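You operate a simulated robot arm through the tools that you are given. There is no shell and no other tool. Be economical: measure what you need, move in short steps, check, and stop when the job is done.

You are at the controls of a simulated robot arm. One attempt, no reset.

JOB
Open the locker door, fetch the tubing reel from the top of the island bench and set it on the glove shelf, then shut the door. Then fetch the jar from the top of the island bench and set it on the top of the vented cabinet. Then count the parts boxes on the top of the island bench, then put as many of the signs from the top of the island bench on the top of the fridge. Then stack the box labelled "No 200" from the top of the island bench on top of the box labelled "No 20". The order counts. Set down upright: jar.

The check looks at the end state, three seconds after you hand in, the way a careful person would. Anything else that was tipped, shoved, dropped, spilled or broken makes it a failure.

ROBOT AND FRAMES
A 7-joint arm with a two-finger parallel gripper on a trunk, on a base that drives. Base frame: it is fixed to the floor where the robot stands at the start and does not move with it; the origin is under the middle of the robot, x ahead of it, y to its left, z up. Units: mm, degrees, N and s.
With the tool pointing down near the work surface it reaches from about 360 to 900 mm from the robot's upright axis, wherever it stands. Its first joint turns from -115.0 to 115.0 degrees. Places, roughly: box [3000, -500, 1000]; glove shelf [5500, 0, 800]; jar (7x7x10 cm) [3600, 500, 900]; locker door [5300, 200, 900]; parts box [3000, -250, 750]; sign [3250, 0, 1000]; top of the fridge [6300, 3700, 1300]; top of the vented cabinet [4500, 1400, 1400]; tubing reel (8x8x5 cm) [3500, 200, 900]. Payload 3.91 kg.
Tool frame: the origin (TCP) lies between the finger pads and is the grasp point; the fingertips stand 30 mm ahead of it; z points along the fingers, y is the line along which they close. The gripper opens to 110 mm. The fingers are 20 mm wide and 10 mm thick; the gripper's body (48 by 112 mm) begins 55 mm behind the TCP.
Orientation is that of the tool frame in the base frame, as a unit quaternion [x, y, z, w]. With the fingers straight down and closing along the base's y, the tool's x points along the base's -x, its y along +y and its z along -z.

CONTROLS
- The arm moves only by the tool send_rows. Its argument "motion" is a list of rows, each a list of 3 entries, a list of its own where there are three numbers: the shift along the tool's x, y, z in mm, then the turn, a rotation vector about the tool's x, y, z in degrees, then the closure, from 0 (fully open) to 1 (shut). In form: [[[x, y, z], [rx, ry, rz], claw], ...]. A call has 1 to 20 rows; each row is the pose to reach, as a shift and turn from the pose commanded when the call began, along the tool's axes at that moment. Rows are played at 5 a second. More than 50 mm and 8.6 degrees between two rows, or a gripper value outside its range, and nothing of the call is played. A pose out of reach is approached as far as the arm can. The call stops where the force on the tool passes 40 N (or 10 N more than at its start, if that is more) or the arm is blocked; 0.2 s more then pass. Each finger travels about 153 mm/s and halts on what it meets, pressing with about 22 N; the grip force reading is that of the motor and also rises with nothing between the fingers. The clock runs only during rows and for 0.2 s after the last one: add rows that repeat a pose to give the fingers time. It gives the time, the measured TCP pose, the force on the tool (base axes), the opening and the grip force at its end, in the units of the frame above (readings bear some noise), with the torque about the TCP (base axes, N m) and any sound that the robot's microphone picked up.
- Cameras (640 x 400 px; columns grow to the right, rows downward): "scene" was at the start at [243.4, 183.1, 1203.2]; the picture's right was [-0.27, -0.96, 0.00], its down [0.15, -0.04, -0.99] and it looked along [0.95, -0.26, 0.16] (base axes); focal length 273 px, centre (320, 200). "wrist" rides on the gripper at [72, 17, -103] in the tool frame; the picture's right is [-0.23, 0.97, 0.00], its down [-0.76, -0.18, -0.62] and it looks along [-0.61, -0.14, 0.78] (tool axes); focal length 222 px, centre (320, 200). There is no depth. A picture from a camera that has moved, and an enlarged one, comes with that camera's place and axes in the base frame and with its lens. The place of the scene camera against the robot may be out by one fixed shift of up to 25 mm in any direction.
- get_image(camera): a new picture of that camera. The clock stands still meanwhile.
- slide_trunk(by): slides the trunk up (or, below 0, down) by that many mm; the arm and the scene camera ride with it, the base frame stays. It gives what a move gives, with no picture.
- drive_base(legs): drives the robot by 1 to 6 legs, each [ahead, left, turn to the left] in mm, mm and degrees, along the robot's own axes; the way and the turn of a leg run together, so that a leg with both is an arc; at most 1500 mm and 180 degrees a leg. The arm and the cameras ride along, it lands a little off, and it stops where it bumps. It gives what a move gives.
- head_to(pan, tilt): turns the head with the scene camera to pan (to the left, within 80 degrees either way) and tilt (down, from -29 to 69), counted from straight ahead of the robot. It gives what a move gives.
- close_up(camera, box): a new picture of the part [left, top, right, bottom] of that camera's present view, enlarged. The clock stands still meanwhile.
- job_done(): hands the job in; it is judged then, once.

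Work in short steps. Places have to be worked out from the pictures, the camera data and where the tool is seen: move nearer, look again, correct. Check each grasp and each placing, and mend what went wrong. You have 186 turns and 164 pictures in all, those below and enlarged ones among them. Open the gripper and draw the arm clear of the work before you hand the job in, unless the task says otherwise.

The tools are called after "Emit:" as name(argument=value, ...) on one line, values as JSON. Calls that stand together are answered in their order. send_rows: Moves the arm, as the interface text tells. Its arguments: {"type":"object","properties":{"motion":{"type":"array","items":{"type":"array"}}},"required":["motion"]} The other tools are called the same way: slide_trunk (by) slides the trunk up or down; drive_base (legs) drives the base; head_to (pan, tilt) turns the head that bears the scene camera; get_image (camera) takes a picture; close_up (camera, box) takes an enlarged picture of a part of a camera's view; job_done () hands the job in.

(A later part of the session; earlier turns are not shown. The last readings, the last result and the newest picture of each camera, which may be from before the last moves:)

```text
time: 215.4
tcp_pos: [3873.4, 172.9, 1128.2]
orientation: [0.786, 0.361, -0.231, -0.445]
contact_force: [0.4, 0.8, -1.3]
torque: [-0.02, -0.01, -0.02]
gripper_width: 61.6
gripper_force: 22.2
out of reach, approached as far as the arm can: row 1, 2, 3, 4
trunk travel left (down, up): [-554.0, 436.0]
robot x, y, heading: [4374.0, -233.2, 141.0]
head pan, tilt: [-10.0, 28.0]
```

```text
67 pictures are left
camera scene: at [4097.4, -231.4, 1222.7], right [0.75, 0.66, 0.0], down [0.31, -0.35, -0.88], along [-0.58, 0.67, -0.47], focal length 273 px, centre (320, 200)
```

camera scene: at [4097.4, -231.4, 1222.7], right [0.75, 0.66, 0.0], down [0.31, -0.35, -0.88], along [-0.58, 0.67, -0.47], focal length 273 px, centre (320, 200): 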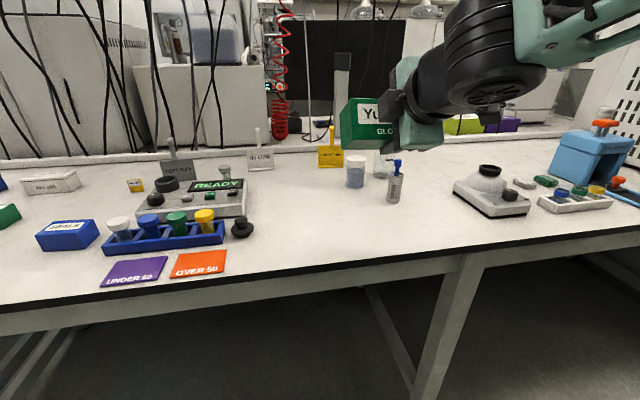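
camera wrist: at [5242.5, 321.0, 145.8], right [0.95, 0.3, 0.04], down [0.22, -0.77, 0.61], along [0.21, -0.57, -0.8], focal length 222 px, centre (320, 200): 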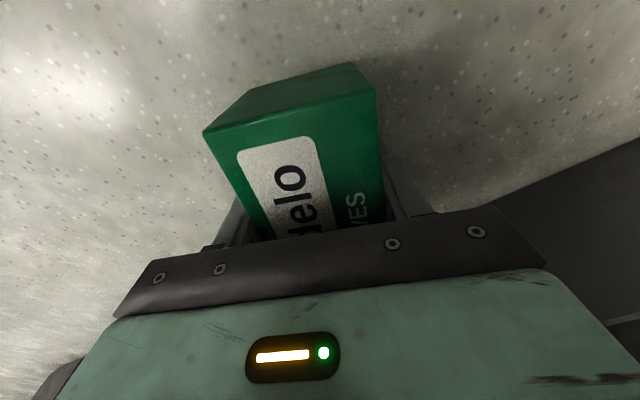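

The pitch worked: box tilted 60° with label toward the robot and bottom side down. Drive 110 mm forward over the bench and lower toward contact.

Emit:
drive_base(legs=[[110, 0, 0]])

Emit:
slide_trunk(by=-205)

Emit:
get_image(camera="scene")

```text
time: 216.6
tcp_pos: [3787.6, 243.5, 1129.5]
orientation: [0.787, 0.361, -0.231, -0.444]
contact_force: [-0.6, -0.3, -2.2]
torque: [0.04, -0.04, 0.03]
gripper_width: 62.0
gripper_force: 21.9
trunk travel left (down, up): [-554.0, 436.0]
robot x, y, heading: [4291.4, -163.2, 141.2]
head pan, tilt: [-10.0, 28.0]
```

```text
time: 218.8
tcp_pos: [3788.2, 242.3, 924.3]
orientation: [0.787, 0.36, -0.231, -0.444]
contact_force: [0.9, -0.9, -2.1]
torque: [0.0, -0.03, -0.03]
gripper_width: 62.0
gripper_force: 21.5
trunk travel left (down, up): [-349.0, 641.0]
robot x, y, heading: [4287.5, -163.3, 141.1]
head pan, tilt: [-10.0, 28.0]
```

```text
66 pictures are left
camera scene: at [4011.7, -162.2, 1017.7], right [0.75, 0.66, 0.0], down [0.31, -0.35, -0.88], along [-0.58, 0.67, -0.47], focal length 273 px, centre (320, 200)
```

scene: 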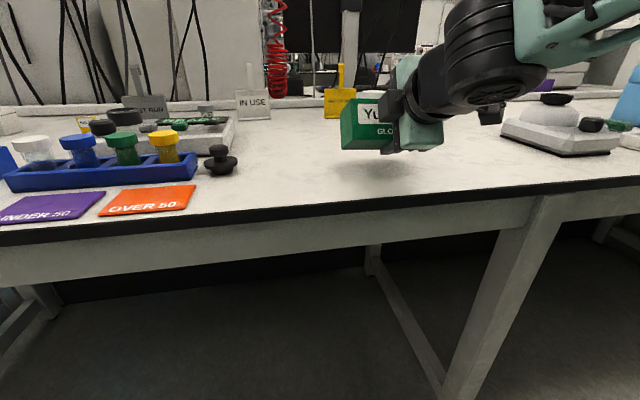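

Lower further until contact.

Emit:
slide_trunk(by=-17)

Emit:
slide_trunk(by=-5)

Emit:
slide_trunk(by=-5)

```text
time: 219.4
tcp_pos: [3788.2, 242.9, 907.6]
orientation: [0.787, 0.361, -0.231, -0.443]
contact_force: [0.1, 0.3, -2.1]
torque: [0.01, -0.01, 0.02]
gripper_width: 62.0
gripper_force: 22.0
trunk travel left (down, up): [-332.0, 658.0]
robot x, y, heading: [4290.1, -161.4, 141.1]
head pan, tilt: [-10.0, 28.0]
```

```text
time: 220.0
tcp_pos: [3788.4, 242.7, 901.3]
orientation: [0.787, 0.361, -0.231, -0.444]
contact_force: [-0.9, 0.5, -2.6]
torque: [0.04, -0.03, 0.01]
gripper_width: 61.7
gripper_force: 22.5
trunk travel left (down, up): [-327.0, 663.0]
robot x, y, heading: [4294.4, -163.3, 140.9]
head pan, tilt: [-10.0, 28.0]
```

```text
time: 220.5
tcp_pos: [3787.4, 242.2, 901.0]
orientation: [0.786, 0.36, -0.232, -0.446]
contact_force: [4.3, -1.0, 24.2]
torque: [0.18, -0.24, -0.04]
gripper_width: 61.8
gripper_force: 21.4
trunk travel left (down, up): [-322.0, 668.0]
robot x, y, heading: [4291.2, -161.8, 141.0]
head pan, tilt: [-10.0, 28.0]
```

Contact made. Open with a slight rise, and look before withdrawing.

Emit:
send_rows(motion=[[[0, -2, 0], [0, 0, 0], 0.5], [[0, -5, 0], [0, 0, 0], 0.38], [[0, -8, 0], [0, 0, 0], 0.3], [[0, -9, 0], [0, 0, 0], 0.25]])

Emit:
get_image(camera="wrist")

```text
time: 221.5
tcp_pos: [3784.9, 245.0, 906.4]
orientation: [0.787, 0.361, -0.231, -0.445]
contact_force: [10.8, -5.5, 26.6]
torque: [-0.15, -0.65, -0.07]
gripper_width: 74.1
gripper_force: 0.1
trunk travel left (down, up): [-322.0, 668.0]
robot x, y, heading: [4292.9, -162.8, 140.9]
head pan, tilt: [-10.0, 28.0]
```

```text
65 pictures are left
camera wrist: at [3908.1, 240.6, 940.2], right [0.21, -0.51, -0.83], down [-0.12, -0.86, 0.5], along [-0.97, 0.0, -0.24], focal length 222 px, centre (320, 200)
```

wrist: 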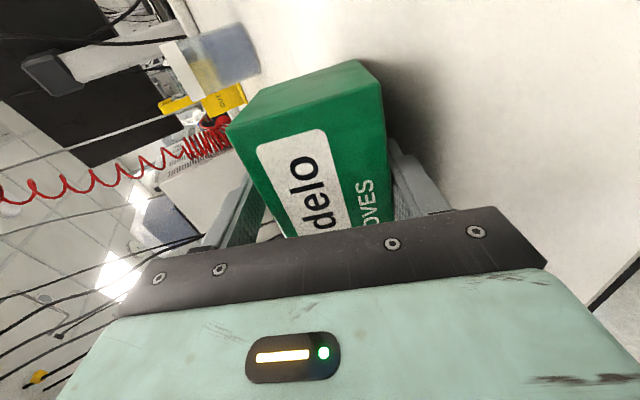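

The box rests loosely on the lower finger. Withdraw along the tool axis.

Emit:
send_rows(motion=[[[0, -4, -10], [0, 0, 0], 0.25], [[0, -4, -25], [0, 0, 0], 0.25], [[0, -4, -40], [0, 0, 0], 0.25], [[0, -4, -60], [0, 0, 0], 0.25], [[0, -4, -90], [0, 0, 0], 0.1], [[0, -4, -125], [0, 0, 0], 0]])

Emit:
get_image(camera="wrist")

Emit:
get_image(camera="scene")

```text
time: 222.9
tcp_pos: [3812.8, 223.6, 927.5]
orientation: [0.787, 0.361, -0.231, -0.444]
contact_force: [-0.3, -0.7, -0.6]
torque: [0.0, -0.01, 0.02]
gripper_width: 109.7
gripper_force: 0.1
out of reach, approached as far as the arm can: row 4, 5, 6
trunk travel left (down, up): [-322.0, 668.0]
robot x, y, heading: [4290.8, -160.2, 141.2]
head pan, tilt: [-10.0, 28.0]
```

```text
64 pictures are left
camera wrist: at [3935.4, 219.4, 960.9], right [0.21, -0.51, -0.83], down [-0.12, -0.86, 0.5], along [-0.97, 0.0, -0.24], focal length 222 px, centre (320, 200)
```

wrist: 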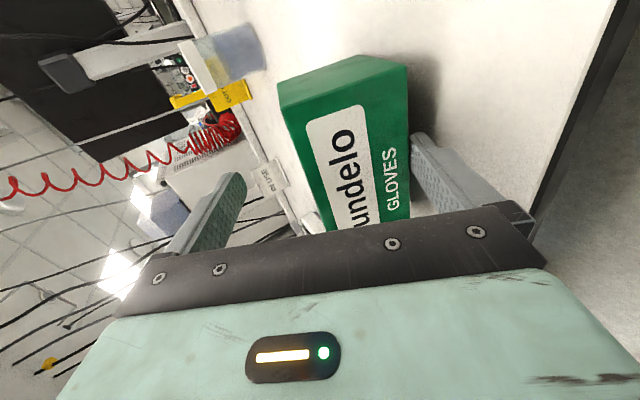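

```text
63 pictures are left
camera scene: at [4011.7, -162.3, 990.7], right [0.75, 0.66, 0.0], down [0.31, -0.35, -0.88], along [-0.58, 0.67, -0.47], focal length 273 px, centre (320, 200)
```

scene: 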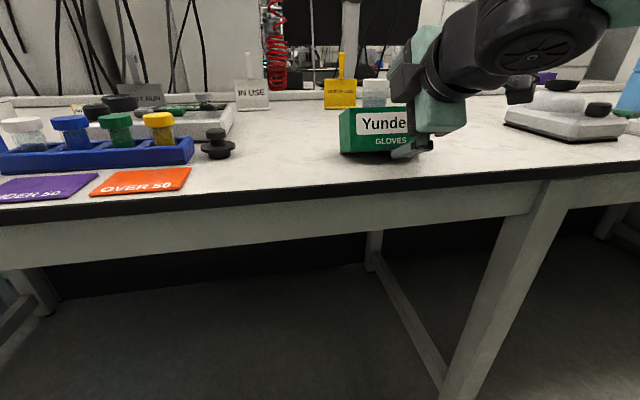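

Arm limit reached; back the base 100 mm to fully withdraw, then view.

Emit:
drive_base(legs=[[-100, 0, 0]])

Emit:
get_image(camera="scene")

Emit:
close_up(camera="scene", box=[300, 80, 440, 180])

```text
time: 224.1
tcp_pos: [3889.5, 160.9, 926.9]
orientation: [0.787, 0.361, -0.231, -0.444]
contact_force: [0.7, 0.2, 1.1]
torque: [-0.03, 0.04, -0.03]
gripper_width: 110.0
gripper_force: 0.2
trunk travel left (down, up): [-322.0, 668.0]
robot x, y, heading: [4368.3, -223.6, 140.9]
head pan, tilt: [-10.0, 28.0]
```

```text
62 pictures are left
camera scene: at [4089.1, -224.9, 990.7], right [0.75, 0.66, 0.0], down [0.31, -0.35, -0.88], along [-0.58, 0.67, -0.47], focal length 273 px, centre (320, 200)
```

scene: 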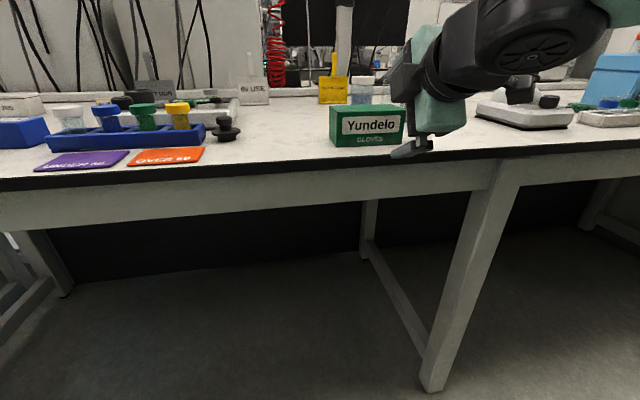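

```text
4.00 times, centred on (370, 130) of scene
camera zoom: at [4089.1, -224.9, 990.7], right [0.75, 0.66, 0.0], down [0.31, -0.35, -0.88], along [-0.58, 0.67, -0.47], focal length 1091 px, centre (120, 480)
```

zoom: 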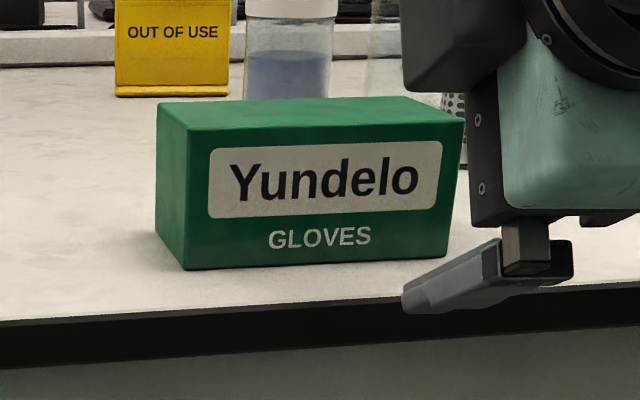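

The glove box now stands upright with its label toward the robot. Raise, turn the tool vertical above it (closing front-to-back), and look with the wrist camera.

Emit:
slide_trunk(by=150)

Emit:
send_rows(motion=[[[-1, -5, 8], [-7.5, 0, 0], 0], [[-2, -10, 17], [-15, 0, 0], 0], [[-3, -14, 25], [-22.5, 0, 0], 0], [[-4, -19, 33], [-30, 0, 0], 0], [[-6, -24, 42], [-37.5, 0, 0], 0], [[-7, -29, 50], [-45, 0, 0], 0], [[-8, -33, 58], [-52.5, 0, 0], 0], [[-9, -38, 67], [-60, 0, 0], 0]])

Emit:
get_image(camera="wrist")

```text
time: 225.8
tcp_pos: [3889.6, 161.0, 1075.9]
orientation: [0.787, 0.362, -0.23, -0.443]
contact_force: [0.7, 0.2, -0.4]
torque: [0.0, 0.0, 0.03]
gripper_width: 110.1
gripper_force: 0.0
trunk travel left (down, up): [-472.0, 518.0]
robot x, y, heading: [4370.9, -223.1, 140.8]
head pan, tilt: [-10.0, 28.0]
```

```text
time: 227.6
tcp_pos: [3824.5, 203.0, 1077.1]
orientation: [0.904, 0.427, -0.02, 0.009]
contact_force: [-0.5, 0.0, 0.6]
torque: [-0.01, 0.03, -0.01]
gripper_width: 110.0
gripper_force: 0.1
trunk travel left (down, up): [-472.0, 518.0]
robot x, y, heading: [4366.0, -222.9, 141.0]
head pan, tilt: [-10.0, 28.0]
```

```text
60 pictures are left
camera wrist: at [3886.8, 252.3, 1177.6], right [0.61, -0.79, 0.01], down [-0.6, -0.45, 0.66], along [-0.52, -0.41, -0.75], focal length 222 px, centre (320, 200)
```

wrist: 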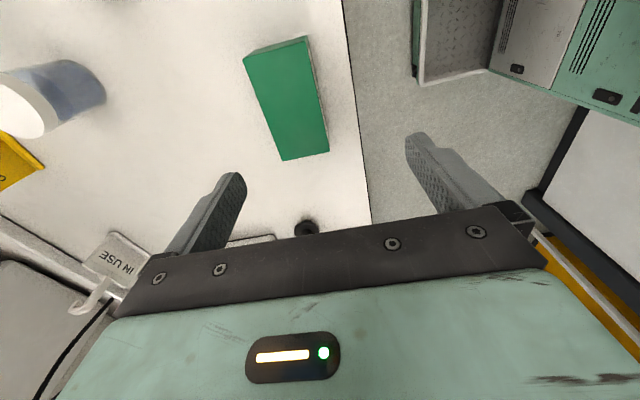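

Box top centre ≈ (3797, 224), aligned with the tool. Descend and grip front-to-back.

Emit:
send_rows(motion=[[[1, -18, 30], [0, 0, 0], 0], [[2, -35, 60], [0, 0, 0], 0], [[4, -35, 105], [0, 0, 0], 0], [[6, -35, 150], [0, 0, 0], 0], [[7, -35, 187], [0, 0, 0], 0]])

Emit:
get_image(camera="wrist")

```text
time: 228.8
tcp_pos: [3795.9, 224.8, 889.1]
orientation: [0.904, 0.428, -0.02, 0.008]
contact_force: [0.5, -0.8, -0.1]
torque: [0.02, 0.04, -0.03]
gripper_width: 110.1
gripper_force: 0.0
trunk travel left (down, up): [-472.0, 518.0]
robot x, y, heading: [4370.8, -227.8, 140.9]
head pan, tilt: [-10.0, 28.0]
```

```text
59 pictures are left
camera wrist: at [3857.9, 273.5, 989.2], right [0.61, -0.79, 0.01], down [-0.6, -0.46, 0.66], along [-0.52, -0.41, -0.75], focal length 222 px, centre (320, 200)
```

wrist: 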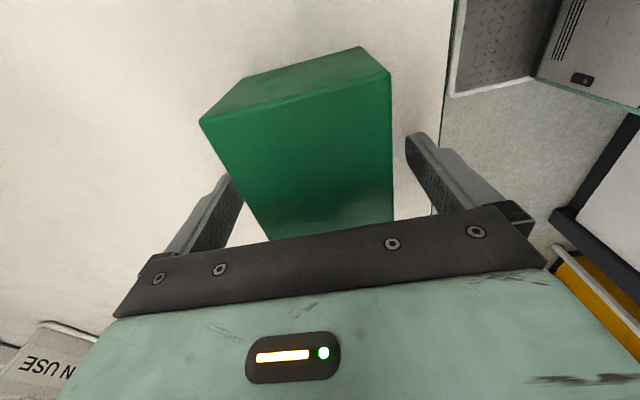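

Close on the box and lift it with the trunk; then retract the arm toward the robot.

Emit:
send_rows(motion=[[[0, 0, 0], [0, 0, 0], 0.3], [[0, 0, 0], [0, 0, 0], 0.6], [[0, 0, 0], [0, 0, 0], 0.8], [[0, 0, 0], [0, 0, 0], 0.8]])

Emit:
slide_trunk(by=90)

Emit:
send_rows(motion=[[[0, 43, 0], [0, 0, 0], 0.8], [[0, 86, 0], [0, 0, 0], 0.8], [[0, 129, -10], [0, 0, 0], 0.8], [[0, 172, -40], [0, 0, 0], 0.8], [[0, 200, -75], [0, 0, 0], 0.8], [[0, 225, -110], [0, 0, 0], 0.8], [[0, 250, -150], [0, 0, 0], 0.8]])

Emit:
get_image(camera="wrist")

```text
time: 229.8
tcp_pos: [3794.7, 225.1, 889.0]
orientation: [0.904, 0.428, -0.02, 0.009]
contact_force: [0.1, 0.0, -0.1]
torque: [-0.02, 0.0, -0.01]
gripper_width: 67.8
gripper_force: 22.1
trunk travel left (down, up): [-472.0, 518.0]
robot x, y, heading: [4366.2, -224.0, 141.0]
head pan, tilt: [-10.0, 28.0]
```

```text
time: 231.1
tcp_pos: [3796.1, 224.6, 979.1]
orientation: [0.903, 0.428, -0.02, 0.01]
contact_force: [0.1, 0.5, -2.8]
torque: [0.03, -0.02, 0.02]
gripper_width: 67.8
gripper_force: 22.1
trunk travel left (down, up): [-562.0, 428.0]
robot x, y, heading: [4369.1, -224.6, 141.1]
head pan, tilt: [-10.0, 28.0]
```

```text
refused: row 4 steps farther than a row can; nothing moved
```

```text
58 pictures are left
camera wrist: at [3857.9, 273.7, 1079.5], right [0.61, -0.79, 0.01], down [-0.6, -0.46, 0.66], along [-0.52, -0.41, -0.75], focal length 222 px, centre (320, 200)
```

wrist: 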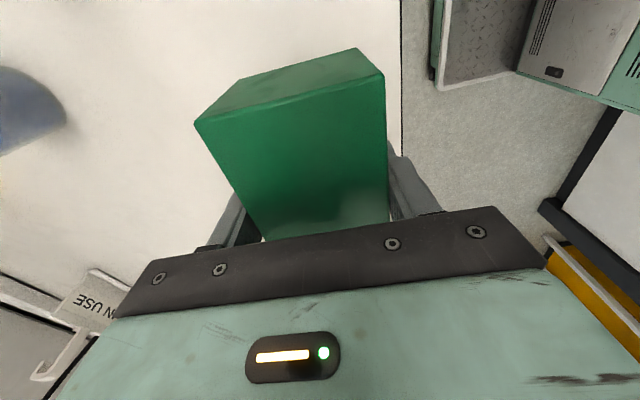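

Box held (67.8 mm). Retract and raise with shorter steps.

Emit:
send_rows(motion=[[[0, 28, -33], [0, 0, 0], 0.8], [[0, 56, -66], [0, 0, 0], 0.8], [[0, 84, -99], [0, 0, 0], 0.8], [[0, 112, -132], [0, 0, 0], 0.8], [[0, 140, -165], [0, 0, 0], 0.8], [[0, 168, -198], [0, 0, 0], 0.8], [[0, 196, -231], [0, 0, 0], 0.8], [[0, 224, -264], [0, 0, 0], 0.8], [[0, 250, -300], [0, 0, 0], 0.8]])

Emit:
drive_base(legs=[[60, 0, 0], [0, 0, 90], [0, 0, 90]])

Emit:
slide_trunk(by=-300)

```text
time: 233.1
tcp_pos: [3996.8, 76.8, 1278.5]
orientation: [0.903, 0.428, -0.019, 0.01]
contact_force: [-0.5, 0.5, -3.4]
torque: [0.0, -0.03, 0.01]
gripper_width: 67.9
gripper_force: 22.0
trunk travel left (down, up): [-562.0, 428.0]
robot x, y, heading: [4369.9, -227.7, 141.0]
head pan, tilt: [-10.0, 28.0]
```

```text
time: 241.7
tcp_pos: [4692.8, -487.5, 1279.3]
orientation: [-0.427, 0.904, 0.009, 0.02]
contact_force: [0.5, 0.4, -2.6]
torque: [-0.03, 0.0, 0.01]
gripper_width: 67.8
gripper_force: 21.8
trunk travel left (down, up): [-562.0, 428.0]
robot x, y, heading: [4319.5, -186.1, -39.3]
head pan, tilt: [-10.0, 28.0]
```

```text
time: 244.7
tcp_pos: [4693.9, -488.9, 978.3]
orientation: [-0.427, 0.904, 0.009, 0.019]
contact_force: [0.2, -0.5, -2.3]
torque: [-0.02, -0.02, 0.0]
gripper_width: 67.9
gripper_force: 21.9
trunk travel left (down, up): [-262.0, 728.0]
robot x, y, heading: [4320.2, -185.9, -38.9]
head pan, tilt: [-10.0, 28.0]
```

Now at heading -39 with the box in front. Back off 60 mm, strafe left along the aisle to the locker centre, lower, and look.

Emit:
drive_base(legs=[[-60, 0, 0], [0, 911, 0]])

Emit:
slide_trunk(by=-155)

Emit:
head_to(pan=-15, tilt=5)

Emit:
get_image(camera="scene")

Emit:
get_image(camera="wrist")

```text
time: 250.1
tcp_pos: [5230.4, 268.3, 979.2]
orientation: [-0.426, 0.904, 0.01, 0.02]
contact_force: [0.1, -0.3, -1.1]
torque: [-0.02, 0.02, -0.02]
gripper_width: 67.7
gripper_force: 21.7
trunk travel left (down, up): [-262.0, 728.0]
robot x, y, heading: [4858.4, 573.0, -39.4]
head pan, tilt: [-10.0, 28.0]
```

```text
time: 251.9
tcp_pos: [5229.5, 267.3, 823.8]
orientation: [-0.426, 0.905, 0.009, 0.02]
contact_force: [-0.4, -0.4, -2.0]
torque: [-0.04, -0.02, -0.01]
gripper_width: 67.9
gripper_force: 22.0
trunk travel left (down, up): [-107.0, 883.0]
robot x, y, heading: [4859.8, 571.1, -39.2]
head pan, tilt: [-10.0, 28.0]
```

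```text
time: 252.8
tcp_pos: [5230.1, 268.4, 823.4]
orientation: [-0.426, 0.905, 0.009, 0.02]
contact_force: [-0.6, 0.1, -1.9]
torque: [0.0, -0.01, -0.02]
gripper_width: 68.1
gripper_force: 21.8
trunk travel left (down, up): [-107.0, 883.0]
robot x, y, heading: [4861.6, 571.4, -39.1]
head pan, tilt: [-15.0, 5.0]
```

```text
57 pictures are left
camera scene: at [5172.2, 565.4, 812.8], right [-0.81, -0.59, 0.0], down [-0.05, 0.07, -1.0], along [0.58, -0.81, -0.09], focal length 273 px, centre (320, 200)
```

scene: 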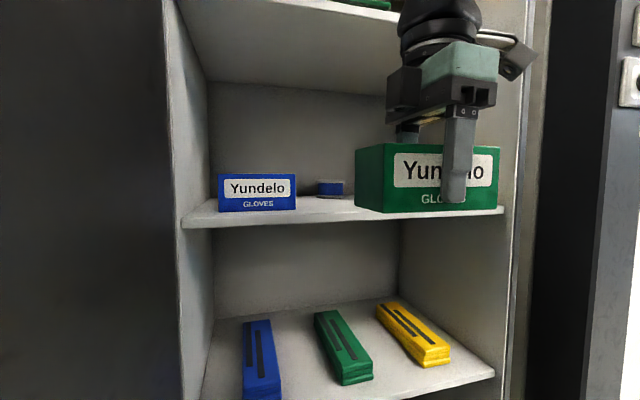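

```text
56 pictures are left
camera wrist: at [5168.3, 219.5, 924.2], right [-0.61, 0.79, 0.01], down [0.6, 0.45, 0.66], along [0.52, 0.4, -0.75], focal length 222 px, centre (320, 200)
```

wrist: 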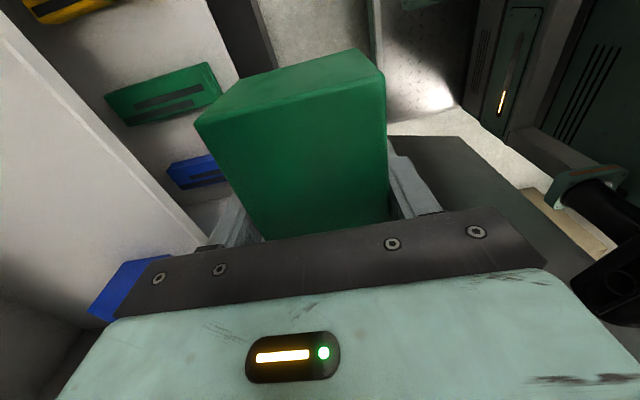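

Aligned in front of the shelf. Shift 18 mm right, lower 17 mm, then advance in stages.

Emit:
slide_trunk(by=-17)

Emit:
drive_base(legs=[[0, -18, 0], [110, 0, 0]])

Emit:
head_to(pan=-25, tilt=-12)

Emit:
get_image(camera="scene")

```text
time: 253.4
tcp_pos: [5229.8, 268.9, 806.3]
orientation: [-0.426, 0.904, 0.009, 0.019]
contact_force: [0.8, 0.7, -2.1]
torque: [0.0, 0.01, -0.01]
gripper_width: 68.0
gripper_force: 22.4
trunk travel left (down, up): [-90.0, 900.0]
robot x, y, heading: [4857.8, 570.9, -39.0]
head pan, tilt: [-15.0, 5.0]
```

```text
time: 255.0
tcp_pos: [5305.5, 183.8, 808.0]
orientation: [-0.427, 0.904, 0.01, 0.02]
contact_force: [0.4, 0.5, -3.0]
torque: [-0.01, 0.02, -0.02]
gripper_width: 68.0
gripper_force: 22.5
trunk travel left (down, up): [-90.0, 900.0]
robot x, y, heading: [4932.5, 484.0, -39.1]
head pan, tilt: [-15.0, 5.0]
```

```text
time: 255.8
tcp_pos: [5304.3, 183.3, 807.7]
orientation: [-0.427, 0.904, 0.009, 0.019]
contact_force: [-0.3, 0.2, -2.6]
torque: [0.03, 0.04, 0.01]
gripper_width: 67.9
gripper_force: 22.2
trunk travel left (down, up): [-90.0, 900.0]
robot x, y, heading: [4932.9, 489.9, -39.1]
head pan, tilt: [-25.0, -12.0]
```

```text
55 pictures are left
camera scene: at [5229.0, 481.3, 821.9], right [-0.9, -0.44, 0.0], down [0.09, -0.19, -0.98], along [0.43, -0.88, 0.21], focal length 273 px, centre (320, 200)
```

scene: 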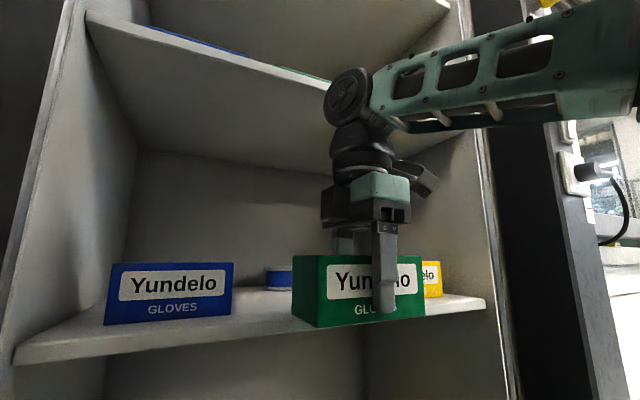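

The wrist disc (top ≈1060) would hit the goggles shelf with a vertical tool. I'll go back to the free bench spot, set the box down, and regrasp it with the hand leaning ~35° sideways.

Emit:
drive_base(legs=[[-110, 0, 0], [0, -893, 0]])

Emit:
slide_trunk(by=230)

Emit:
drive_base(legs=[[0, 0, -90], [0, 0, -90], [100, 0, 0]])

Emit:
slide_trunk(by=-130)

Emit:
head_to(pan=-15, tilt=10)

Emit:
get_image(camera="scene")

```text
time: 261.2
tcp_pos: [4657.9, -434.2, 807.4]
orientation: [-0.426, 0.904, 0.01, 0.02]
contact_force: [0.5, -0.1, -1.4]
torque: [-0.01, -0.01, -0.03]
gripper_width: 67.6
gripper_force: 22.6
trunk travel left (down, up): [-90.0, 900.0]
robot x, y, heading: [4287.6, -133.4, -39.2]
head pan, tilt: [-25.0, -12.0]
```

```text
time: 263.7
tcp_pos: [4658.5, -433.9, 1036.3]
orientation: [-0.425, 0.905, 0.01, 0.02]
contact_force: [0.4, -0.5, -1.9]
torque: [-0.01, 0.01, -0.01]
gripper_width: 67.9
gripper_force: 21.9
trunk travel left (down, up): [-320.0, 670.0]
robot x, y, heading: [4292.0, -131.3, -39.5]
head pan, tilt: [-25.0, -12.0]
```

```text
time: 272.4
tcp_pos: [3837.3, 229.6, 1036.0]
orientation: [0.902, 0.431, -0.02, 0.01]
contact_force: [-0.3, 0.1, -1.9]
torque: [0.03, 0.0, 0.01]
gripper_width: 67.9
gripper_force: 22.0
trunk travel left (down, up): [-320.0, 670.0]
robot x, y, heading: [4208.7, -71.2, 141.3]
head pan, tilt: [-25.0, -12.0]
```

```text
time: 274.0
tcp_pos: [3836.9, 230.7, 907.0]
orientation: [0.902, 0.431, -0.02, 0.01]
contact_force: [-0.3, 0.6, -2.2]
torque: [0.05, 0.0, -0.01]
gripper_width: 68.1
gripper_force: 22.1
trunk travel left (down, up): [-190.0, 800.0]
robot x, y, heading: [4208.1, -67.0, 141.3]
head pan, tilt: [-25.0, -12.0]
```

```text
time: 274.9
tcp_pos: [3836.8, 230.1, 906.5]
orientation: [0.902, 0.431, -0.02, 0.009]
contact_force: [-0.4, -1.3, -2.2]
torque: [0.03, -0.03, 0.02]
gripper_width: 67.9
gripper_force: 21.8
trunk travel left (down, up): [-190.0, 800.0]
robot x, y, heading: [4208.4, -67.3, 141.4]
head pan, tilt: [-15.0, 10.0]
```

```text
54 pictures are left
camera scene: at [3935.0, -64.5, 887.9], right [0.81, 0.59, 0.0], down [0.1, -0.14, -0.98], along [-0.58, 0.79, -0.17], focal length 273 px, centre (320, 200)
```

scene: 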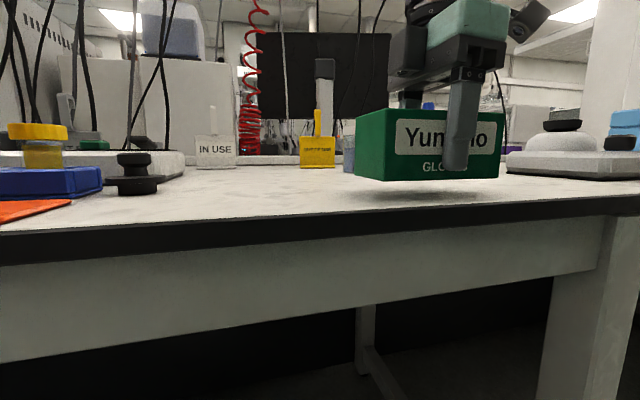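

Lower the box onto the bench and release.

Emit:
slide_trunk(by=-14)

Emit:
slide_trunk(by=-4)

Emit:
send_rows(motion=[[[0, 0, 0], [0, 0, 0], 0.5], [[0, 0, 0], [0, 0, 0], 0.2], [[0, 0, 0], [0, 0, 0], 0], [[0, 0, 0], [0, 0, 0], 0]])

Emit:
slide_trunk(by=90)

Emit:
send_rows(motion=[[[0, 0, 0], [0, 7, 0], 0], [[0, 0, 0], [0, 14, 0], 0], [[0, 0, 0], [0, 21, 0], 0], [[0, 0, 0], [0, 28, 0], 0], [[0, 0, 0], [0, 35, 0], 0]])

Emit:
get_image(camera="wrist")

```text
time: 275.5
tcp_pos: [3835.5, 230.8, 892.4]
orientation: [0.902, 0.431, -0.019, 0.009]
contact_force: [-0.4, -0.5, -2.1]
torque: [0.05, -0.01, -0.01]
gripper_width: 67.8
gripper_force: 22.0
trunk travel left (down, up): [-176.0, 814.0]
robot x, y, heading: [4214.7, -68.9, 141.2]
head pan, tilt: [-15.0, 10.0]
```

```text
time: 276.0
tcp_pos: [3836.4, 230.4, 890.6]
orientation: [0.902, 0.431, -0.02, 0.01]
contact_force: [0.2, -0.5, -2.2]
torque: [0.01, 0.03, -0.03]
gripper_width: 67.8
gripper_force: 22.3
trunk travel left (down, up): [-172.0, 818.0]
robot x, y, heading: [4210.0, -69.9, 141.5]
head pan, tilt: [-15.0, 10.0]
```

```text
time: 277.0
tcp_pos: [3837.0, 230.8, 888.9]
orientation: [0.903, 0.43, -0.019, 0.01]
contact_force: [-0.7, 0.4, 0.4]
torque: [0.01, -0.01, -0.01]
gripper_width: 110.1
gripper_force: 0.2
trunk travel left (down, up): [-172.0, 818.0]
robot x, y, heading: [4209.3, -69.2, 141.1]
head pan, tilt: [-15.0, 10.0]
```

```text
time: 278.3
tcp_pos: [3836.7, 229.8, 979.1]
orientation: [0.903, 0.43, -0.02, 0.009]
contact_force: [-0.4, -0.4, 0.3]
torque: [-0.01, 0.0, 0.02]
gripper_width: 110.1
gripper_force: 0.1
trunk travel left (down, up): [-262.0, 728.0]
robot x, y, heading: [4210.0, -67.7, 141.3]
head pan, tilt: [-15.0, 10.0]
```

```text
time: 279.5
tcp_pos: [3837.0, 231.0, 980.1]
orientation: [0.871, 0.414, 0.239, -0.115]
contact_force: [0.0, -0.2, 0.0]
torque: [0.08, -0.03, 0.0]
gripper_width: 110.2
gripper_force: 0.0
trunk travel left (down, up): [-262.0, 728.0]
robot x, y, heading: [4210.6, -72.9, 141.2]
head pan, tilt: [-15.0, 10.0]
```

```text
53 pictures are left
camera wrist: at [3857.5, 227.3, 1105.8], right [0.63, -0.77, -0.12], down [-0.75, -0.64, 0.15], along [-0.19, 0.0, -0.98], focal length 222 px, centre (320, 200)
```

wrist: 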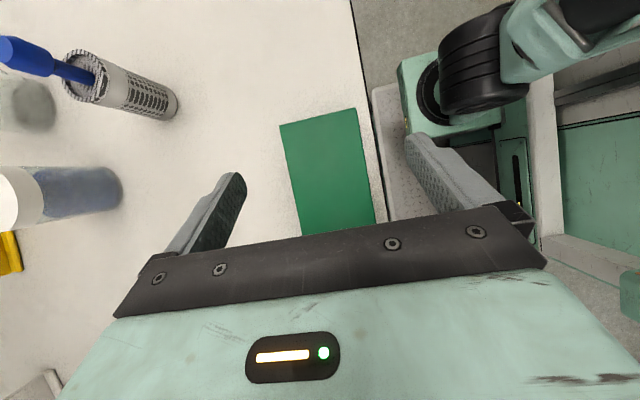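

The box is where expected and the hand leans 31°. Lower, grip, and lift.

Emit:
slide_trunk(by=-86)

Emit:
send_rows(motion=[[[0, 0, 0], [0, 0, 0], 0.3], [[0, 0, 0], [0, 0, 0], 0.6], [[0, 0, 0], [0, 0, 0], 0.8], [[0, 0, 0], [0, 0, 0], 0.8]])

Emit:
slide_trunk(by=150)

Emit:
get_image(camera="scene")

```text
time: 280.7
tcp_pos: [3837.7, 230.2, 894.2]
orientation: [0.871, 0.414, 0.237, -0.116]
contact_force: [0.4, 0.1, 0.3]
torque: [0.02, -0.01, 0.0]
gripper_width: 110.1
gripper_force: 0.0
trunk travel left (down, up): [-176.0, 814.0]
robot x, y, heading: [4210.6, -68.4, 141.3]
head pan, tilt: [-15.0, 10.0]
```

```text
time: 281.7
tcp_pos: [3837.3, 230.1, 895.1]
orientation: [0.871, 0.415, 0.237, -0.115]
contact_force: [-0.3, 0.0, 3.0]
torque: [-0.14, -0.1, -0.07]
gripper_width: 67.8
gripper_force: 22.1
trunk travel left (down, up): [-176.0, 814.0]
robot x, y, heading: [4208.8, -65.4, 141.3]
head pan, tilt: [-15.0, 10.0]
```

```text
time: 283.4
tcp_pos: [3837.0, 229.9, 1044.0]
orientation: [0.871, 0.414, 0.236, -0.115]
contact_force: [0.0, -0.3, -2.3]
torque: [0.01, 0.0, 0.0]
gripper_width: 67.9
gripper_force: 21.9
trunk travel left (down, up): [-326.0, 664.0]
robot x, y, heading: [4207.4, -72.8, 141.0]
head pan, tilt: [-15.0, 10.0]
```

```text
52 pictures are left
camera scene: at [3935.0, -64.5, 1023.8], right [0.81, 0.59, 0.0], down [0.1, -0.14, -0.98], along [-0.58, 0.79, -0.17], focal length 273 px, centre (320, 200)
```

scene: 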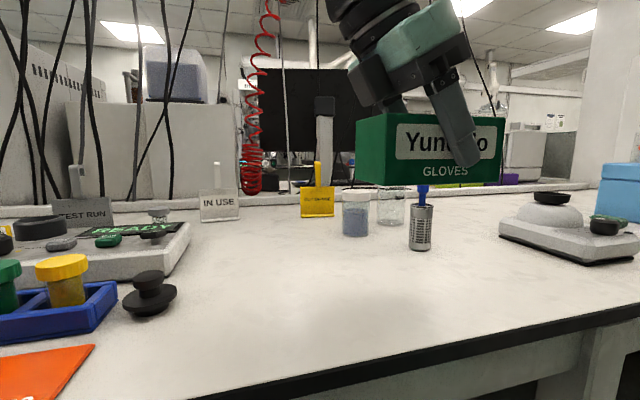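

Box held upright with the hand leaning. Back off, turn to the locker side, strafe to the locker, and lower.

Emit:
drive_base(legs=[[-100, 0, 0], [0, 0, 90], [0, 0, 89.8], [0, 893, 0]])

Emit:
slide_trunk(by=-230)

Emit:
head_to(pan=-25, tilt=-10)

Emit:
get_image(camera="scene")

```text
time: 296.5
tcp_pos: [5218.9, 264.7, 1043.7]
orientation: [-0.412, 0.872, -0.115, -0.237]
contact_force: [0.0, 0.2, -1.4]
torque: [0.0, 0.0, -0.02]
gripper_width: 68.0
gripper_force: 21.1
trunk travel left (down, up): [-326.0, 664.0]
robot x, y, heading: [4849.3, 567.7, -39.1]
head pan, tilt: [-15.0, 10.0]
```

```text
time: 299.0
tcp_pos: [5220.5, 264.9, 814.3]
orientation: [-0.412, 0.872, -0.114, -0.237]
contact_force: [0.6, -0.3, -2.9]
torque: [-0.02, -0.01, -0.03]
gripper_width: 67.7
gripper_force: 21.9
trunk travel left (down, up): [-96.0, 894.0]
robot x, y, heading: [4854.6, 566.8, -38.8]
head pan, tilt: [-15.0, 10.0]
```

```text
time: 299.8
tcp_pos: [5221.0, 265.4, 814.3]
orientation: [-0.412, 0.873, -0.114, -0.236]
contact_force: [0.1, -0.5, -2.7]
torque: [0.02, 0.04, -0.03]
gripper_width: 67.9
gripper_force: 22.2
trunk travel left (down, up): [-96.0, 894.0]
robot x, y, heading: [4847.5, 567.7, -39.1]
head pan, tilt: [-25.0, -10.0]
```

```text
51 pictures are left
camera scene: at [5145.9, 560.8, 825.0], right [-0.9, -0.44, 0.0], down [0.08, -0.16, -0.98], along [0.43, -0.89, 0.17], focal length 273 px, centre (320, 200)
```

scene: 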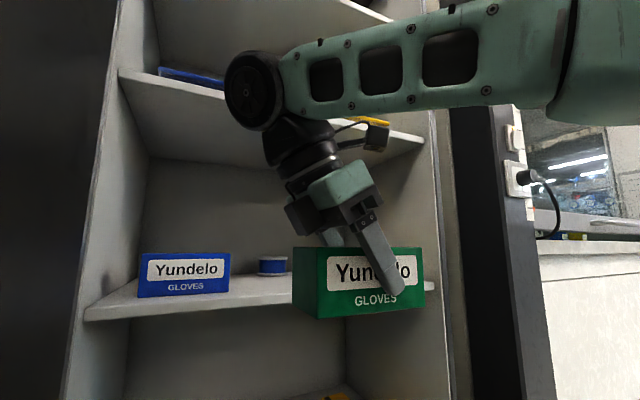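

Disc/forearm top ≈1020 versus shelf underside ≥1030. Shift 10 mm right and advance 180 mm, then check.

Emit:
drive_base(legs=[[0, -10, 0], [180, 0, 0]])

Emit:
get_image(camera="scene")

```text
time: 301.6
tcp_pos: [5355.1, 146.1, 813.6]
orientation: [-0.413, 0.872, -0.115, -0.236]
contact_force: [0.2, 0.9, -2.4]
torque: [0.01, 0.05, 0.01]
gripper_width: 68.0
gripper_force: 22.4
trunk travel left (down, up): [-96.0, 894.0]
robot x, y, heading: [4979.4, 445.8, -38.8]
head pan, tilt: [-25.0, -10.0]
```

```text
50 pictures are left
camera scene: at [5279.0, 440.7, 825.1], right [-0.9, -0.44, 0.0], down [0.08, -0.16, -0.98], along [0.43, -0.88, 0.17], focal length 273 px, centre (320, 200)
```

scene: 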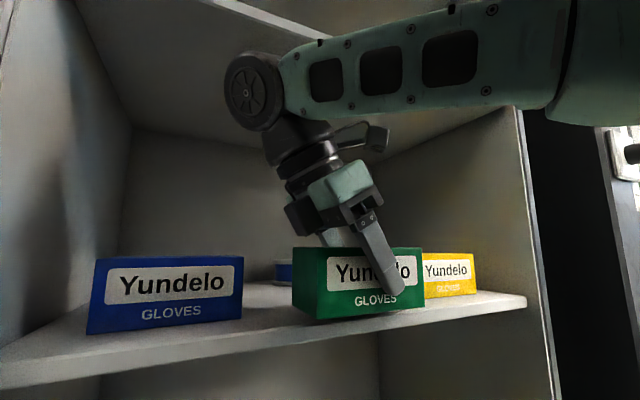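

Disc has room beneath the shelf. Advance the last 63 mm and lower until contact.

Emit:
drive_base(legs=[[63, 0, 0]])

Emit:
slide_trunk(by=-5)

Emit:
slide_trunk(by=-3)

Emit:
get_image(camera="scene")

```text
time: 302.6
tcp_pos: [5402.8, 104.9, 813.6]
orientation: [-0.413, 0.872, -0.115, -0.236]
contact_force: [0.5, 0.4, -1.8]
torque: [-0.02, 0.0, -0.01]
gripper_width: 67.8
gripper_force: 21.6
trunk travel left (down, up): [-96.0, 894.0]
robot x, y, heading: [5029.8, 403.9, -38.8]
head pan, tilt: [-25.0, -10.0]
```

```text
time: 303.1
tcp_pos: [5403.1, 105.0, 808.6]
orientation: [-0.413, 0.872, -0.115, -0.237]
contact_force: [-0.2, -0.1, -2.1]
torque: [-0.01, 0.02, 0.02]
gripper_width: 67.8
gripper_force: 22.1
trunk travel left (down, up): [-91.0, 899.0]
robot x, y, heading: [5032.9, 405.5, -39.1]
head pan, tilt: [-25.0, -10.0]
```

```text
time: 303.7
tcp_pos: [5403.2, 106.0, 805.8]
orientation: [-0.412, 0.872, -0.114, -0.237]
contact_force: [-0.4, 0.2, -2.8]
torque: [-0.02, -0.04, 0.02]
gripper_width: 67.9
gripper_force: 21.4
trunk travel left (down, up): [-88.0, 902.0]
robot x, y, heading: [5033.3, 405.3, -38.9]
head pan, tilt: [-25.0, -10.0]
```

```text
49 pictures are left
camera scene: at [5328.5, 400.6, 817.1], right [-0.9, -0.44, 0.0], down [0.08, -0.16, -0.98], along [0.43, -0.88, 0.17], focal length 273 px, centre (320, 200)
```

scene: 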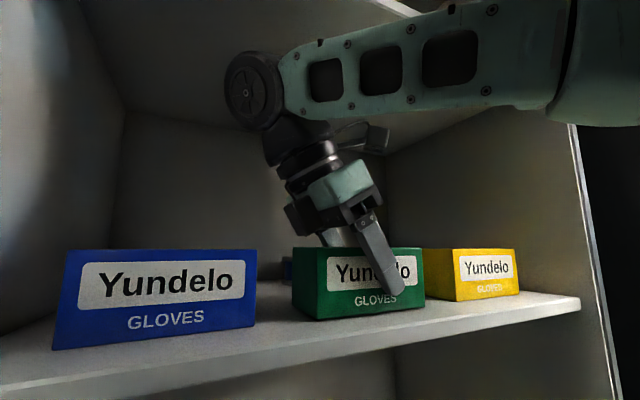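

Compare the front alignment with its neighbours in an enlarged view before releasing.

Emit:
close_up(camera="scene", box=[230, 230, 590, 380])

```text
1.78 times, centred on (410, 305) of scene
camera zoom: at [5328.5, 400.6, 817.1], right [-0.9, -0.44, 0.0], down [0.08, -0.16, -0.98], along [0.43, -0.88, 0.17], focal length 485 px, centre (160, 13)
```

zoom: 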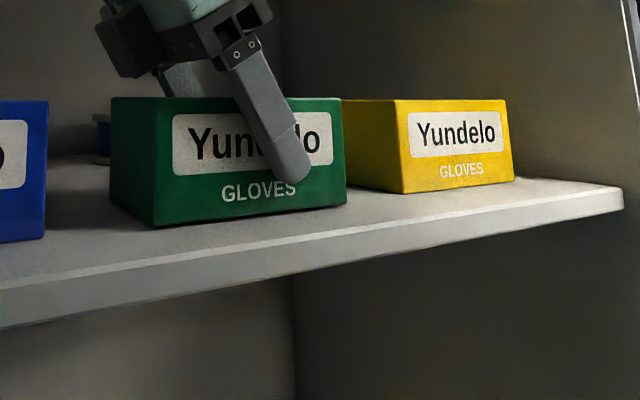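

Alignment is within a few mm of its neighbours. Lower to contact and release, then rise a bit.

Emit:
slide_trunk(by=-2)

Emit:
slide_trunk(by=-2)

Emit:
slide_trunk(by=-2)

```text
time: 304.2
tcp_pos: [5403.4, 105.2, 804.7]
orientation: [-0.413, 0.872, -0.115, -0.237]
contact_force: [0.9, -0.1, 4.3]
torque: [0.16, 0.03, -0.01]
gripper_width: 67.8
gripper_force: 22.3
trunk travel left (down, up): [-86.0, 904.0]
robot x, y, heading: [5035.7, 406.4, -39.2]
head pan, tilt: [-25.0, -10.0]
```

```text
time: 304.7
tcp_pos: [5402.0, 105.3, 802.0]
orientation: [-0.412, 0.872, -0.115, -0.237]
contact_force: [3.3, -1.9, 16.9]
torque: [0.37, 0.42, -0.04]
gripper_width: 68.0
gripper_force: 21.8
trunk travel left (down, up): [-84.0, 906.0]
robot x, y, heading: [5034.7, 406.0, -39.2]
head pan, tilt: [-25.0, -10.0]
```

```text
time: 305.2
tcp_pos: [5402.8, 104.3, 800.7]
orientation: [-0.412, 0.872, -0.114, -0.238]
contact_force: [1.3, -2.6, 15.0]
torque: [0.27, 0.45, 0.14]
gripper_width: 67.8
gripper_force: 22.2
trunk travel left (down, up): [-82.0, 908.0]
robot x, y, heading: [5034.2, 404.7, -38.7]
head pan, tilt: [-25.0, -10.0]
```

The box rests on the shelf. Open, then swing the fingers up in the plane of the box faces by pivoting about the wrist (no upward wrist motion).

Emit:
send_rows(motion=[[[0, 0, 0], [0, 0, 0], 0.5], [[0, 0, 0], [0, 0, 0], 0.2], [[0, 0, 0], [0, 0, 0], 0], [[0, 0, 0], [0, 0, 0], 0]])

Emit:
slide_trunk(by=5)

Emit:
send_rows(motion=[[[25, 0, -2], [0, 7.25, 0], 0], [[50, 0, -6], [0, 14.5, 0], 0], [[73, 0, -14], [0, 21.75, 0], 0], [[96, 0, -25], [0, 29, 0], 0]])

Emit:
get_image(camera="scene")

```text
time: 306.2
tcp_pos: [5403.2, 105.6, 799.6]
orientation: [-0.412, 0.872, -0.114, -0.237]
contact_force: [-0.7, -0.1, -0.2]
torque: [0.02, 0.02, -0.03]
gripper_width: 109.8
gripper_force: 0.0
trunk travel left (down, up): [-82.0, 908.0]
robot x, y, heading: [5032.6, 407.8, -39.1]
head pan, tilt: [-25.0, -10.0]
```

```text
time: 306.8
tcp_pos: [5402.9, 104.0, 804.5]
orientation: [-0.413, 0.872, -0.115, -0.236]
contact_force: [0.4, -0.4, 0.1]
torque: [0.02, -0.02, 0.0]
gripper_width: 109.9
gripper_force: 0.1
trunk travel left (down, up): [-87.0, 903.0]
robot x, y, heading: [5030.9, 405.3, -38.9]
head pan, tilt: [-25.0, -10.0]
```

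```text
time: 307.8
tcp_pos: [5358.8, 51.2, 873.2]
orientation: [-0.371, 0.785, -0.214, -0.448]
contact_force: [-0.6, 0.2, 0.0]
torque: [-0.01, -0.01, 0.02]
gripper_width: 109.9
gripper_force: 0.0
trunk travel left (down, up): [-87.0, 903.0]
robot x, y, heading: [5033.7, 404.9, -38.9]
head pan, tilt: [-25.0, -10.0]
```

```text
47 pictures are left
camera scene: at [5328.5, 400.7, 816.1], right [-0.9, -0.44, 0.0], down [0.08, -0.16, -0.98], along [0.43, -0.88, 0.17], focal length 273 px, centre (320, 200)
```

scene: 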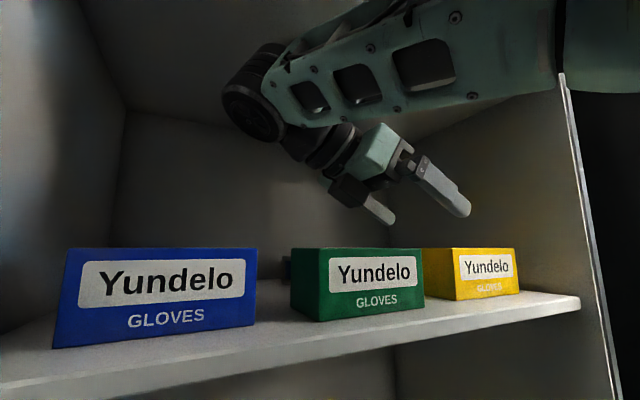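

The glove box is back in its place, released. Back out, strafe right away from the door, turn to heading ≈25° and raise the trunk.

Emit:
drive_base(legs=[[-255, 0, 0], [0, -310, 0], [0, 0, 64]])

Emit:
slide_trunk(by=200)

Emit:
send_rows(motion=[[[0, 0, 0], [0, -7.5, 0], 0.2], [[0, 0, 0], [0, -15, 0], 0.5], [[0, 0, 0], [0, -22.5, 0], 0.8], [[0, 0, 0], [0, -30, 0], 1], [[0, 0, 0], [0, -37.5, 0], 1], [[0, 0, 0], [0, -45, 0], 1], [[0, 0, 0], [0, -52.5, 0], 1], [[0, 0, 0], [0, -62, 0], 1]])

Emit:
get_image(camera="scene")

```text
time: 314.1
tcp_pos: [5099.2, 463.2, 874.6]
orientation: [0.73, -0.47, 0.418, 0.267]
contact_force: [0.0, 0.4, -0.1]
torque: [0.02, 0.03, 0.03]
gripper_width: 110.1
gripper_force: 0.0
trunk travel left (down, up): [-87.0, 903.0]
robot x, y, heading: [4638.7, 328.0, 25.1]
head pan, tilt: [-25.0, -10.0]
```

```text
time: 316.3
tcp_pos: [5098.8, 463.2, 1074.0]
orientation: [0.73, -0.47, 0.419, 0.267]
contact_force: [0.5, -1.2, 0.4]
torque: [-0.04, -0.01, -0.02]
gripper_width: 110.2
gripper_force: 0.0
trunk travel left (down, up): [-287.0, 703.0]
robot x, y, heading: [4636.6, 325.1, 24.9]
head pan, tilt: [-25.0, -10.0]
```

```text
refused: row 8 steps farther than a row can; nothing moved
```

```text
46 pictures are left
camera scene: at [4784.0, 573.3, 1016.1], right [0.0, -1.0, 0.0], down [0.17, 0.0, -0.98], along [0.98, 0.0, 0.17], focal length 273 px, centre (320, 200)
```

scene: 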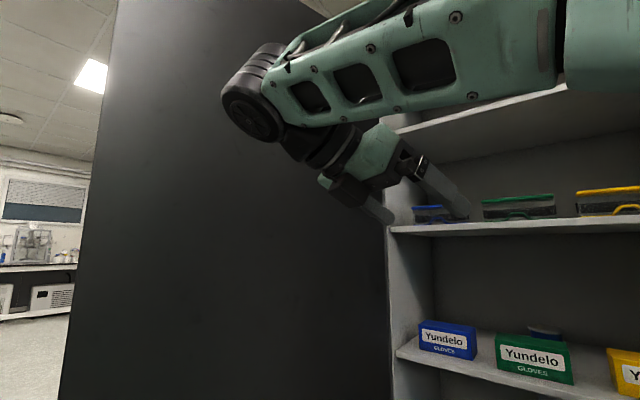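

The arm's present pose (tool pointing to the robot's right) suits hooking the door edge. Close the fingers, extend 100 mm, face along the aisle, and pass the door edge on the bench side.

Emit:
send_rows(motion=[[[0, -25, 0], [0, 0, 0], 0.4], [[0, -50, 0], [0, 0, 0], 0.8], [[0, -75, 0], [0, 0, 0], 1], [[0, -100, 0], [0, 0, 0], 1]])

Emit:
drive_base(legs=[[0, 0, 26.2], [0, 78, 0], [200, 0, 0]])

Emit:
head_to(pan=-20, tilt=10)

Emit:
get_image(camera="scene")

Emit:
get_image(camera="wrist")

```text
time: 317.3
tcp_pos: [5191.4, 505.0, 1075.7]
orientation: [0.73, -0.47, 0.418, 0.267]
contact_force: [0.9, -1.1, 1.2]
torque: [-0.01, -0.02, -0.01]
gripper_width: 0.1
gripper_force: 21.8
trunk travel left (down, up): [-287.0, 703.0]
robot x, y, heading: [4638.2, 325.8, 24.9]
head pan, tilt: [-25.0, -10.0]
```

```text
time: 320.9
tcp_pos: [5121.4, 937.8, 1074.6]
orientation: [0.817, -0.293, 0.468, 0.165]
contact_force: [0.9, 0.2, 0.0]
torque: [0.01, 0.0, 0.02]
gripper_width: 0.0
gripper_force: 21.7
trunk travel left (down, up): [-287.0, 703.0]
robot x, y, heading: [4701.6, 534.1, 51.0]
head pan, tilt: [-25.0, -10.0]
```

```text
time: 321.7
tcp_pos: [5121.9, 937.1, 1075.0]
orientation: [0.817, -0.293, 0.468, 0.165]
contact_force: [0.6, -0.1, 0.4]
torque: [0.0, 0.0, 0.01]
gripper_width: 0.1
gripper_force: 21.8
trunk travel left (down, up): [-287.0, 703.0]
robot x, y, heading: [4704.2, 532.0, 50.9]
head pan, tilt: [-20.0, 10.0]
```

```text
45 pictures are left
camera scene: at [4732.5, 821.0, 984.9], right [0.52, -0.86, 0.0], down [-0.15, -0.09, -0.98], along [0.84, 0.51, -0.17], focal length 273 px, centre (320, 200)
```

scene: 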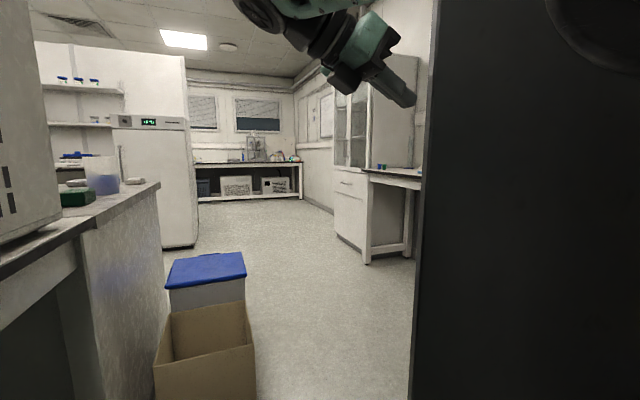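

```text
44 pictures are left
camera wrist: at [5070.1, 956.7, 1190.5], right [-0.71, -0.68, -0.2], down [-0.6, 0.72, -0.34], along [0.38, -0.12, -0.92], focal length 222 px, centre (320, 200)
```

wrist: 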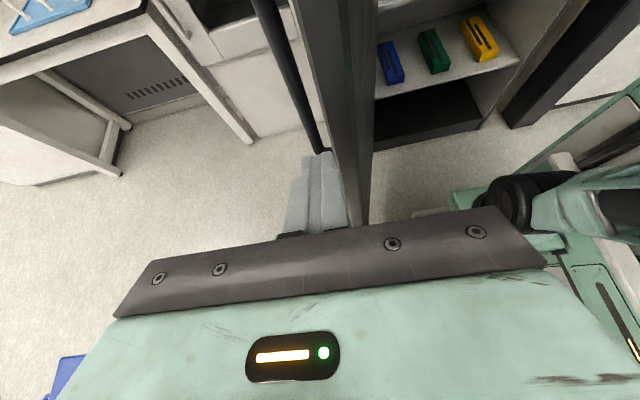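

The wrist view shows the finger just outside the door's outer face (edge at u'≈3919, v'≈3451). Strafe right 62 mm to hook it, then pull back.

Emit:
drive_base(legs=[[0, -62, 0], [-150, 0, 0]])

Emit:
get_image(camera="wrist")

```text
time: 322.5
tcp_pos: [5131.3, 927.2, 1074.6]
orientation: [0.818, -0.289, 0.469, 0.163]
contact_force: [-2.4, 0.9, 1.8]
torque: [-0.03, -0.03, -0.01]
gripper_width: 0.3
gripper_force: 21.9
trunk travel left (down, up): [-287.0, 703.0]
robot x, y, heading: [4714.7, 522.1, 50.9]
head pan, tilt: [-20.0, 10.0]
stopped in leg 1: the force on the tool passed its limit (the readings are from after the stop); the commanded pose is now the measured one
```

```text
43 pictures are left
camera wrist: at [5079.8, 948.2, 1190.4], right [-0.7, -0.69, -0.2], down [-0.61, 0.72, -0.34], along [0.38, -0.12, -0.92], focal length 222 px, centre (320, 200)
```

wrist: 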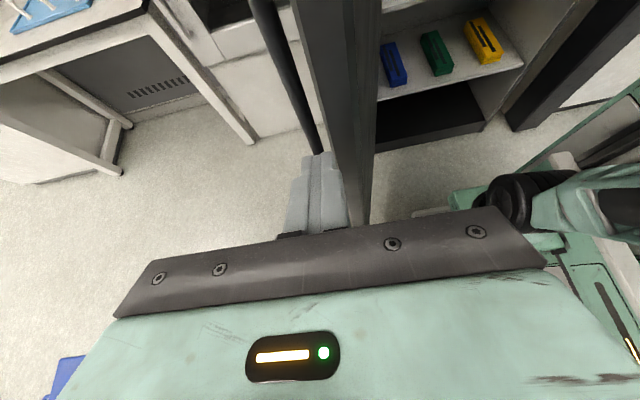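

The fingertip touched the door's edge face. Step back, go 30 mm further along, and try the hook again.

Emit:
drive_base(legs=[[0, 14, 0], [32, 0, 0], [0, -68, 0]])

Emit:
get_image(camera="wrist")

```text
time: 324.3
tcp_pos: [5192.7, 920.8, 1075.6]
orientation: [0.819, -0.289, 0.468, 0.162]
contact_force: [-0.6, -0.1, -0.2]
torque: [0.0, 0.01, 0.05]
gripper_width: 0.0
gripper_force: 21.6
trunk travel left (down, up): [-287.0, 703.0]
robot x, y, heading: [4783.0, 511.6, 51.2]
head pan, tilt: [-20.0, 10.0]
```

```text
42 pictures are left
camera wrist: at [5142.1, 939.2, 1190.3], right [-0.7, -0.69, -0.2], down [-0.61, 0.72, -0.34], along [0.38, -0.12, -0.92], focal length 222 px, centre (320, 200)
```

wrist: 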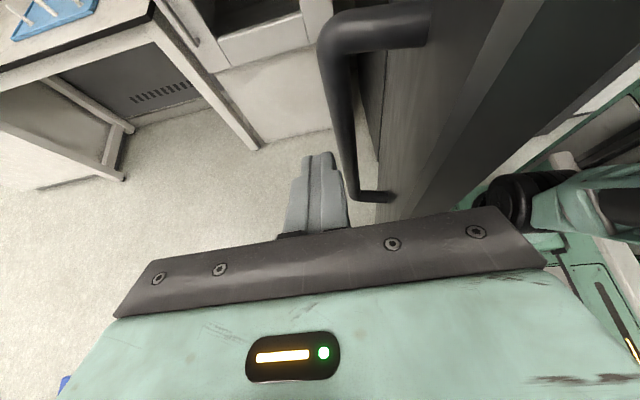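

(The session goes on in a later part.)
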